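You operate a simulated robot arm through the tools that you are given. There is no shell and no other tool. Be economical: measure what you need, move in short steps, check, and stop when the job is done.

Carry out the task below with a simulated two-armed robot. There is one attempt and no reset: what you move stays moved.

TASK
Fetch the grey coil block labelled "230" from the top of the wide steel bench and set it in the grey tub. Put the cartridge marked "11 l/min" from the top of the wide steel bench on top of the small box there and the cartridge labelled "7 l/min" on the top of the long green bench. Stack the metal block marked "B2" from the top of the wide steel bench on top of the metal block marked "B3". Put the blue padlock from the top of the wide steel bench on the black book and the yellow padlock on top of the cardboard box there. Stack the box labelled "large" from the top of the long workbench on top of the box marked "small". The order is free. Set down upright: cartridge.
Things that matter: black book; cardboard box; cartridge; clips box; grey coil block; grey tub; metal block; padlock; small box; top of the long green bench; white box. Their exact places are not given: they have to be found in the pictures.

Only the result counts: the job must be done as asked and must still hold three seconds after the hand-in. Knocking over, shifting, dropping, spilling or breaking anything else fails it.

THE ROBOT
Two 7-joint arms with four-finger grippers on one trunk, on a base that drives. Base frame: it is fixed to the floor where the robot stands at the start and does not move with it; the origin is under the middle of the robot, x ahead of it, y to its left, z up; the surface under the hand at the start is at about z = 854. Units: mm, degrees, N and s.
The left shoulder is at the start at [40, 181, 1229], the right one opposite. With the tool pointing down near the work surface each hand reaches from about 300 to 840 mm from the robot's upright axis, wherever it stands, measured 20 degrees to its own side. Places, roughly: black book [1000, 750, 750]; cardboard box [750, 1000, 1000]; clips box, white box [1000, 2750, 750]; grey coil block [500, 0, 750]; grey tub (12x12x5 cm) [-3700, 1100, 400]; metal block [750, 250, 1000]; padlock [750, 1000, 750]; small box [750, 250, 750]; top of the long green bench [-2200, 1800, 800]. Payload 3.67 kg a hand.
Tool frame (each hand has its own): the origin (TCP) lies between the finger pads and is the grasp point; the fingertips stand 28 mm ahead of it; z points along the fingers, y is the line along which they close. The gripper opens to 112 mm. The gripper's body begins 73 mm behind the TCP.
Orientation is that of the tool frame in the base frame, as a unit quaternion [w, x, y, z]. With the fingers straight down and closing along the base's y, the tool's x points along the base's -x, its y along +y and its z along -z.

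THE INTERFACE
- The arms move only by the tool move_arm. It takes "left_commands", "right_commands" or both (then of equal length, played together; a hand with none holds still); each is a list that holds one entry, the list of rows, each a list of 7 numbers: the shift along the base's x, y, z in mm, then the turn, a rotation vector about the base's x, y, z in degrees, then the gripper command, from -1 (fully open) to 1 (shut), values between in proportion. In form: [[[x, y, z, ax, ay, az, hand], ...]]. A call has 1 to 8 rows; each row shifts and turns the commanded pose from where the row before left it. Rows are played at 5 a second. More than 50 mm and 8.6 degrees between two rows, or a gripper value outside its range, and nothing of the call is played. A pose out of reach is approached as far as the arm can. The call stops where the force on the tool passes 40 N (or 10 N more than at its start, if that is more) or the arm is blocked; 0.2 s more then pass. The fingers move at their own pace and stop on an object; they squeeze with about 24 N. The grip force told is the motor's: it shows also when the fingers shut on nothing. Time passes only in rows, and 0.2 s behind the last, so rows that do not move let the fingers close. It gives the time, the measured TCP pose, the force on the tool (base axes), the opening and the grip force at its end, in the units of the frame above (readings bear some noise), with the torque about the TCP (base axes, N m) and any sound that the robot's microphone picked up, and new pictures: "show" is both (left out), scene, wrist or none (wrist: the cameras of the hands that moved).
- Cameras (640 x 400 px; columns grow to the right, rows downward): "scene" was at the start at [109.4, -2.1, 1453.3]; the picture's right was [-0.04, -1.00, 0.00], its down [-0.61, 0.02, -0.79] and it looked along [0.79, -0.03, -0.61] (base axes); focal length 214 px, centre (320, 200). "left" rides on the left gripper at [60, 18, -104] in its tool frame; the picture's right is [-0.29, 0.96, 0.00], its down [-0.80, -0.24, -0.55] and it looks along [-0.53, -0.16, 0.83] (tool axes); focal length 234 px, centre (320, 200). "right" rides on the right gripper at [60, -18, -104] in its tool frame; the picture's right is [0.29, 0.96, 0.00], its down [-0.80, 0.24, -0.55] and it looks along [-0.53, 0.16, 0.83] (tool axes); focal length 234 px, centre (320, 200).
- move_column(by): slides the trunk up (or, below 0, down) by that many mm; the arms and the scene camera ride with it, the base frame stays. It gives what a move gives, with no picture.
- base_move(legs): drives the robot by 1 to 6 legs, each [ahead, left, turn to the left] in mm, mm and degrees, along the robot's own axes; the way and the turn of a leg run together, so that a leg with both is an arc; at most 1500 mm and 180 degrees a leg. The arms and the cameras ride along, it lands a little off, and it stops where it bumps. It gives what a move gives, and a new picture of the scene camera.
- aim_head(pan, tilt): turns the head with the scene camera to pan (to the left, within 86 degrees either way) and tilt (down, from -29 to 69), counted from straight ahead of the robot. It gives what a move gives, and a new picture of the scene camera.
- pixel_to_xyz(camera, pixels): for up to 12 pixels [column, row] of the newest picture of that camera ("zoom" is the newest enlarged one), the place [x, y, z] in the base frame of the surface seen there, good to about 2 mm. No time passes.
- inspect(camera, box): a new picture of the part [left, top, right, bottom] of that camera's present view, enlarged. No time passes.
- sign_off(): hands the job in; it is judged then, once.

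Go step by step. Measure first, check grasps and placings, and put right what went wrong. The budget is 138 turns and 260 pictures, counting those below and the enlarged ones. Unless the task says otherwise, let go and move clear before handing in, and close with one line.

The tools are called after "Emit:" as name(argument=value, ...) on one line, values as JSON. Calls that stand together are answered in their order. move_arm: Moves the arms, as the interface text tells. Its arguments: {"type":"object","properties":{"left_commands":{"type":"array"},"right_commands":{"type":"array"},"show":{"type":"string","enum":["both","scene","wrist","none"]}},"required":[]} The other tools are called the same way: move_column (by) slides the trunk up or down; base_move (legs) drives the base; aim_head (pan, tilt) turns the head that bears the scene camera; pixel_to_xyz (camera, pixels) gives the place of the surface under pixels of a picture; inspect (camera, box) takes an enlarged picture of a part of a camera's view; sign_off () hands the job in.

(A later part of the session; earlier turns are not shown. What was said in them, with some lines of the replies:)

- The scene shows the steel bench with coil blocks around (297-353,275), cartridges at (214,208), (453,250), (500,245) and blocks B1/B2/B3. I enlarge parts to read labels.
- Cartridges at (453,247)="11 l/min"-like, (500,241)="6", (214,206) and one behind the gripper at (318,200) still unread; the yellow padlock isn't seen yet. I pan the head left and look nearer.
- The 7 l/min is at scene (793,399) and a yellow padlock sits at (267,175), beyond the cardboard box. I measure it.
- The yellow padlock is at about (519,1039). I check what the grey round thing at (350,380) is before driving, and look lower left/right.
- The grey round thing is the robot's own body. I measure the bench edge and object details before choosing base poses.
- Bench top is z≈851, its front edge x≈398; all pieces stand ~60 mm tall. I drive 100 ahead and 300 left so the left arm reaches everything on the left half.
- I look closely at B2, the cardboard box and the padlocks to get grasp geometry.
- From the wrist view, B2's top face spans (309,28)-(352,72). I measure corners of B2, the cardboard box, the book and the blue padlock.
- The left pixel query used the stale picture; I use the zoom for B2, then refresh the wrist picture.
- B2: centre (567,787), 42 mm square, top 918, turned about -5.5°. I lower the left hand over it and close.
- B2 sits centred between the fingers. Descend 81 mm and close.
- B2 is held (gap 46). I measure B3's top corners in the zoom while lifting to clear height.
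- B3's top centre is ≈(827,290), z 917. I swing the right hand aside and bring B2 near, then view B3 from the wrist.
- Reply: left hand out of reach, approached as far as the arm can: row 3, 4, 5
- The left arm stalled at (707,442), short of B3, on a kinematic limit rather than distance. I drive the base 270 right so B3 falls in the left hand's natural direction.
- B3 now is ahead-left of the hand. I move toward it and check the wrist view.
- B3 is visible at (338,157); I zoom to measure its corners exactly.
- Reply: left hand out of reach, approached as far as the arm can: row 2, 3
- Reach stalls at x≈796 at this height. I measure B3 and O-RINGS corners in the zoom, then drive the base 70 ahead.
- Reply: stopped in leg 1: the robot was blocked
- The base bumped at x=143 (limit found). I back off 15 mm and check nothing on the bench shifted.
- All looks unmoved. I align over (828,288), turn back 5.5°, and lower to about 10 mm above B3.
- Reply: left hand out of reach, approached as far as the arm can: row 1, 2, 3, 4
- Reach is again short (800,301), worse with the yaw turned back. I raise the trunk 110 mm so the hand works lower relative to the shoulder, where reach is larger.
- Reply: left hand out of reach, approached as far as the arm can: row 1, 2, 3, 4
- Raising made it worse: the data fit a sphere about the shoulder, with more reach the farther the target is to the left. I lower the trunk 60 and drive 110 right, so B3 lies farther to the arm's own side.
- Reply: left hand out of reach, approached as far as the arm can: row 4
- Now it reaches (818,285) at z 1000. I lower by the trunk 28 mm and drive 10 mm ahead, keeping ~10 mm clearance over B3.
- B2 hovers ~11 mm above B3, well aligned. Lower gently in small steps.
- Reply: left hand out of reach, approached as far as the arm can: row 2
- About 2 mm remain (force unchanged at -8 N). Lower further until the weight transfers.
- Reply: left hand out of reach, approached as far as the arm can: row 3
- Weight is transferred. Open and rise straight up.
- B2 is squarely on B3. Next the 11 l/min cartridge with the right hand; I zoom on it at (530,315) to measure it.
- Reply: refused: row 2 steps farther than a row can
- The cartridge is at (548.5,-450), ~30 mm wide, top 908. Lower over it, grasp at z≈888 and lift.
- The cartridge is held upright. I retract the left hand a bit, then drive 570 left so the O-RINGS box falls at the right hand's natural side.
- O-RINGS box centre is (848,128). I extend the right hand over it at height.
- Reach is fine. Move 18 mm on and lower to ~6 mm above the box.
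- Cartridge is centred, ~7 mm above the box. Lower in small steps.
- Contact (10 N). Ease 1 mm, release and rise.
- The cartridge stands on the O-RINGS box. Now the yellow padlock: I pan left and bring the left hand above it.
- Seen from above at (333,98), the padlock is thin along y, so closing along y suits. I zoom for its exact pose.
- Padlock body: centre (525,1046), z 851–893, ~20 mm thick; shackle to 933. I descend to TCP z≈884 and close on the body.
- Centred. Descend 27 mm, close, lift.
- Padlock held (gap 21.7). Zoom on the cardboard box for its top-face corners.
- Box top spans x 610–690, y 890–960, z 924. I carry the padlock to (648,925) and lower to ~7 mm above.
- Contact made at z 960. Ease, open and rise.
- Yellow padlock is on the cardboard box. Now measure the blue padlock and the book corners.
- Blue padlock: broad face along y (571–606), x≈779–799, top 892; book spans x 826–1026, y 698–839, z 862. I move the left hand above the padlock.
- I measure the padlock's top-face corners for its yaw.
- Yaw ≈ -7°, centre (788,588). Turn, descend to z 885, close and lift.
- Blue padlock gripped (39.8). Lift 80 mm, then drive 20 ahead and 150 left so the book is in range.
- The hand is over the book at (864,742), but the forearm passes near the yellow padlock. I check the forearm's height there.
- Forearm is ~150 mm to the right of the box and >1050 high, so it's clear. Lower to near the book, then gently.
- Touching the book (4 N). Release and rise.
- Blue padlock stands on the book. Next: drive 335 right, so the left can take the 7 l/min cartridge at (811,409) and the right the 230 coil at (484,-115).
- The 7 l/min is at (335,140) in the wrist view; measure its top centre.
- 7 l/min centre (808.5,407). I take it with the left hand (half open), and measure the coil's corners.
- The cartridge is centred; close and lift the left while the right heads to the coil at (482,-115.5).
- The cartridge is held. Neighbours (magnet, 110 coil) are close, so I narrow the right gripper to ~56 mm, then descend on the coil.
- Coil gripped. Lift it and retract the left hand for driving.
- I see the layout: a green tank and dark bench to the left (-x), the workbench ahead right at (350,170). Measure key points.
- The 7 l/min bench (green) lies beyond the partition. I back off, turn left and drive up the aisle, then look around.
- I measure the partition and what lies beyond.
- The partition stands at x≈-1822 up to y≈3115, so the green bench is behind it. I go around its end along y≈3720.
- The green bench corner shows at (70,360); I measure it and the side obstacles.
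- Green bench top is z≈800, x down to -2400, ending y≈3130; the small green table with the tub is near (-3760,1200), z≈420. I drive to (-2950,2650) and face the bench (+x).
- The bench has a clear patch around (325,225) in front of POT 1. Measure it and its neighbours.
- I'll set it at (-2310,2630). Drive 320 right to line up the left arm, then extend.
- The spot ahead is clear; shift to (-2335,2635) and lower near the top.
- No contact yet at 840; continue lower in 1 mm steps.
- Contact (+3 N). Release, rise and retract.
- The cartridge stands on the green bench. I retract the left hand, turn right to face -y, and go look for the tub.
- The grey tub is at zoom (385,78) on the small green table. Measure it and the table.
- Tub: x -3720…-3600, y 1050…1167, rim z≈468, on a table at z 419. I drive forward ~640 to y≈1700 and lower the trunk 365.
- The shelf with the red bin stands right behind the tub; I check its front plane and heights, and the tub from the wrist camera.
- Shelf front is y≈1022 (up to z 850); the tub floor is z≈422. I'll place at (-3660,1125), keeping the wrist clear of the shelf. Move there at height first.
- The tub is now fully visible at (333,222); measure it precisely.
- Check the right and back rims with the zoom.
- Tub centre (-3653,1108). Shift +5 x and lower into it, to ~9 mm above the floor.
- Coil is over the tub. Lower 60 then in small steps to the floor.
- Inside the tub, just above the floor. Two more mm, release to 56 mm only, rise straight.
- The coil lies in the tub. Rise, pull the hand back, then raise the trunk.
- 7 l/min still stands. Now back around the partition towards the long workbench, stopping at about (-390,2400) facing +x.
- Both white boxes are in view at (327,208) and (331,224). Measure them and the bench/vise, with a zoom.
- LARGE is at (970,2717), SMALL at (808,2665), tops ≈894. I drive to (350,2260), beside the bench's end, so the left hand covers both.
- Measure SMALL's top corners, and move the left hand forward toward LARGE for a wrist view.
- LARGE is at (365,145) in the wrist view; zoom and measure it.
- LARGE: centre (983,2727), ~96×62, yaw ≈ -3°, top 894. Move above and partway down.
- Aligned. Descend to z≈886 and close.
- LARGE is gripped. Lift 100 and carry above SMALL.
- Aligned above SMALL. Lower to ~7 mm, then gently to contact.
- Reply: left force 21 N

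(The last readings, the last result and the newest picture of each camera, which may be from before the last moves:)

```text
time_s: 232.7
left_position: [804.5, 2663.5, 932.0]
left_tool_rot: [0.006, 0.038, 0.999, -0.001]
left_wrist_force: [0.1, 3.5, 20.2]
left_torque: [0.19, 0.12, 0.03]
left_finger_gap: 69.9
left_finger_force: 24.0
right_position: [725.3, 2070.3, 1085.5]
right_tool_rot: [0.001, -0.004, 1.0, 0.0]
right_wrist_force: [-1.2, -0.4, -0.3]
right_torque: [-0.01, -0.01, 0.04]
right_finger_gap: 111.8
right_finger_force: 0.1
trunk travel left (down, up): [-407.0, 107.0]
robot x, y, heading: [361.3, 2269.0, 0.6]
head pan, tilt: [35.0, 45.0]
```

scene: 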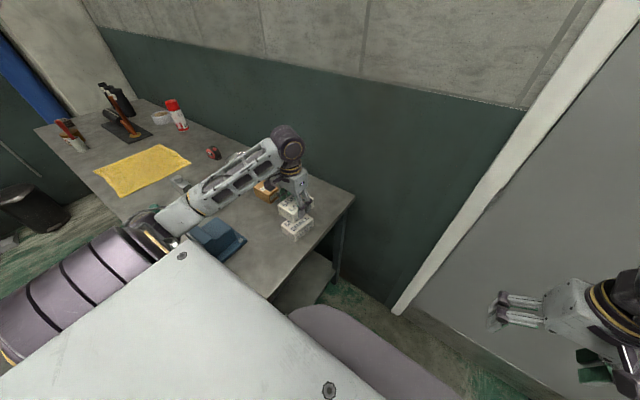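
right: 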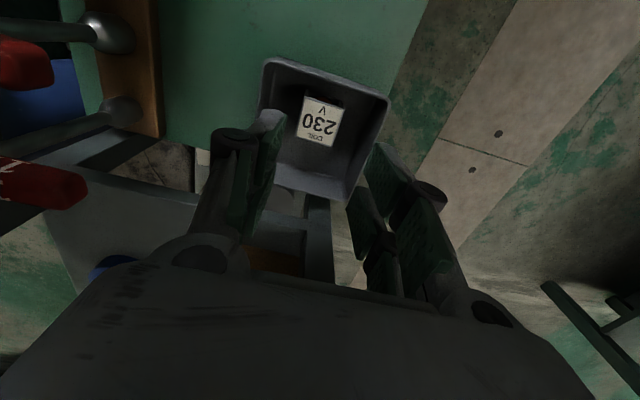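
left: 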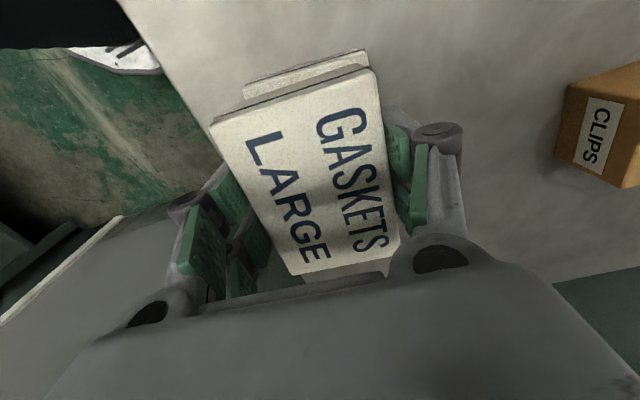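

Firm contact (20 N). Ease 2 mm, release, rise and look.

Emit:
move_arm(left_commands=[[[0, 0, 1.8, 0, 0, 0, 1], [0, 0, 0, 0, 0, 0, -0.4], [0, 0, 0, 0, 0, 0, -0.8], [0, 0, 0, 0, 0, 0, -0.9], [0, 0, 40, 0, 0, 0, -0.9], [0, 0, 45, 0, 0, 0, -1], [-20, -20, 30, 0, 0, 0, -1], [-40, -20, 0, 0, 0, 0, -1]]], show="wrist")

Emit:
inspect(camera="scene", box=[240, 140, 368, 250])

```text
time_s: 234.5
left_position: [742.6, 2623.2, 1048.7]
left_tool_rot: [0.005, 0.038, 0.999, -0.002]
left_wrist_force: [-0.6, 0.2, 0.1]
left_torque: [0.04, -0.04, 0.0]
left_finger_gap: 112.0
left_finger_force: 0.0
right_position: [723.8, 2072.1, 1085.0]
right_tool_rot: [0.002, -0.004, 1.0, 0.0]
right_wrist_force: [0.8, 0.8, 0.4]
right_torque: [0.02, -0.03, 0.06]
right_finger_gap: 111.9
right_finger_force: 0.1
trunk travel left (down, up): [-407.0, 107.0]
robot x, y, heading: [359.9, 2268.0, 0.6]
head pan, tilt: [35.0, 45.0]
```

left: 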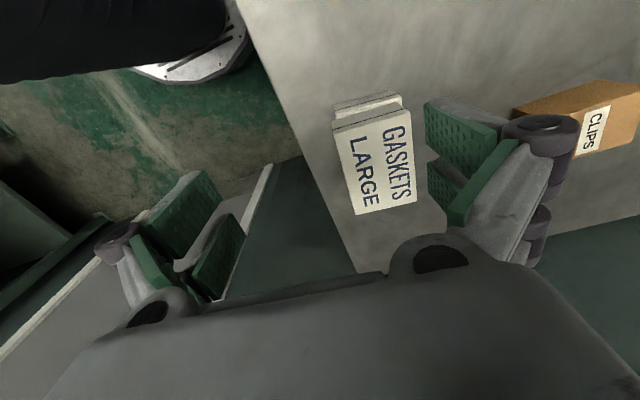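

```text
3.64 times, centred on (304, 195) of scene
```

zoom: 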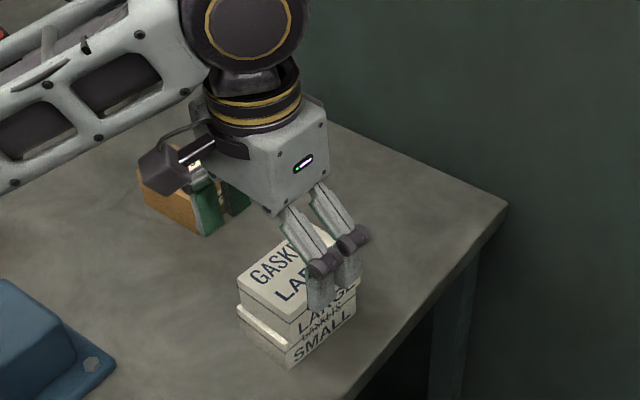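

LARGE sits on SMALL. I back away and glance at the steel bench for a final check.

Emit:
base_move(legs=[[-500, 0, 0]])

Emit:
aim_head(pan=-50, tilt=20)

Emit:
inspect(camera="scene", box=[220, 100, 480, 260])

```text
time_s: 237.6
left_position: [240.5, 2621.9, 1048.1]
left_tool_rot: [0.005, 0.034, 0.999, -0.002]
left_wrist_force: [0.6, 0.8, -0.6]
left_torque: [0.02, 0.03, 0.0]
left_finger_gap: 112.1
left_finger_force: 0.0
right_position: [227.2, 2068.7, 1084.0]
right_tool_rot: [0.001, -0.009, 1.0, 0.001]
right_wrist_force: [0.7, -0.6, -1.5]
right_torque: [0.04, 0.0, -0.01]
right_finger_gap: 112.0
right_finger_force: 0.1
trunk travel left (down, up): [-407.0, 107.0]
robot x, y, heading: [-141.0, 2260.2, 0.8]
head pan, tilt: [35.0, 45.0]
```

scene: 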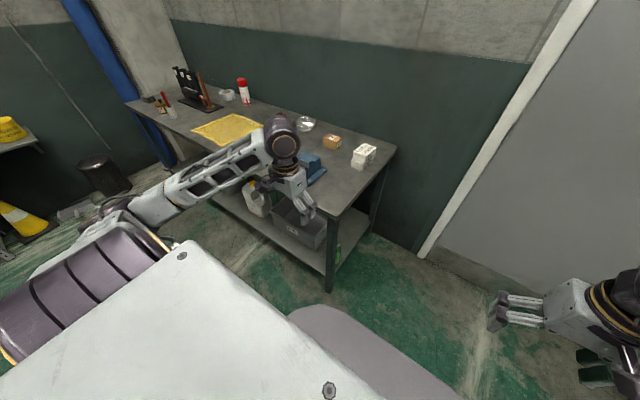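

```text
time_s: 239.2
left_position: [240.8, 2621.7, 1047.5]
left_tool_rot: [0.006, 0.034, 0.999, -0.002]
left_wrist_force: [0.8, 0.2, -0.3]
left_torque: [0.01, 0.0, -0.01]
left_finger_gap: 112.2
left_finger_force: 0.1
right_position: [226.2, 2068.5, 1085.2]
right_tool_rot: [0.001, -0.009, 1.0, 0.0]
right_wrist_force: [-0.8, 0.5, -0.5]
right_torque: [-0.01, -0.02, -0.03]
right_finger_gap: 112.0
right_finger_force: 0.0
trunk travel left (down, up): [-407.0, 107.0]
robot x, y, heading: [-143.4, 2262.5, 0.8]
head pan, tilt: [-50.0, 20.0]
```

scene: 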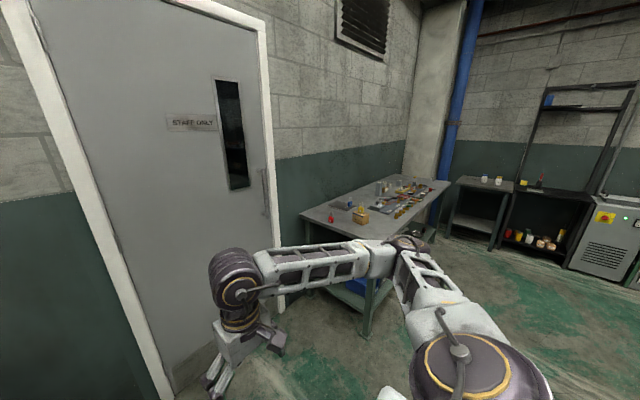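

```text
2.46 times, centred on (350, 180) of scene
```

zoom: 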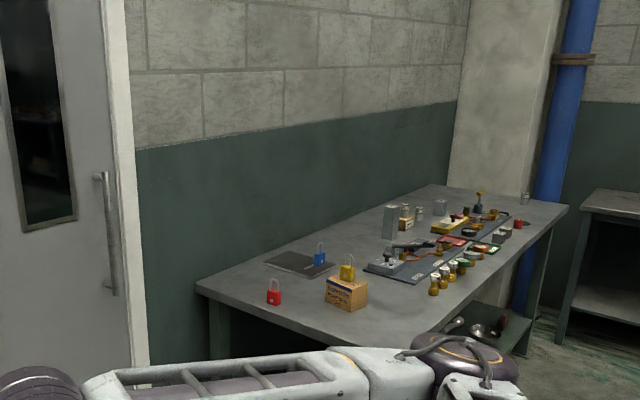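

The view shows the blue padlock on the book, the yellow one on the cardboard box, the B2/B3 tower and the cartridge on the small box all standing, and both hands are clear. I hand in.

Emit:
sign_off()

```text
The job is handed in.
```

All the pieces are where the task asked, both hands are empty and clear, and the job is handed in. One thing to know: the base bumped the steel bench once while I was finding how close it could get. In the pictures nothing on the bench shifted.
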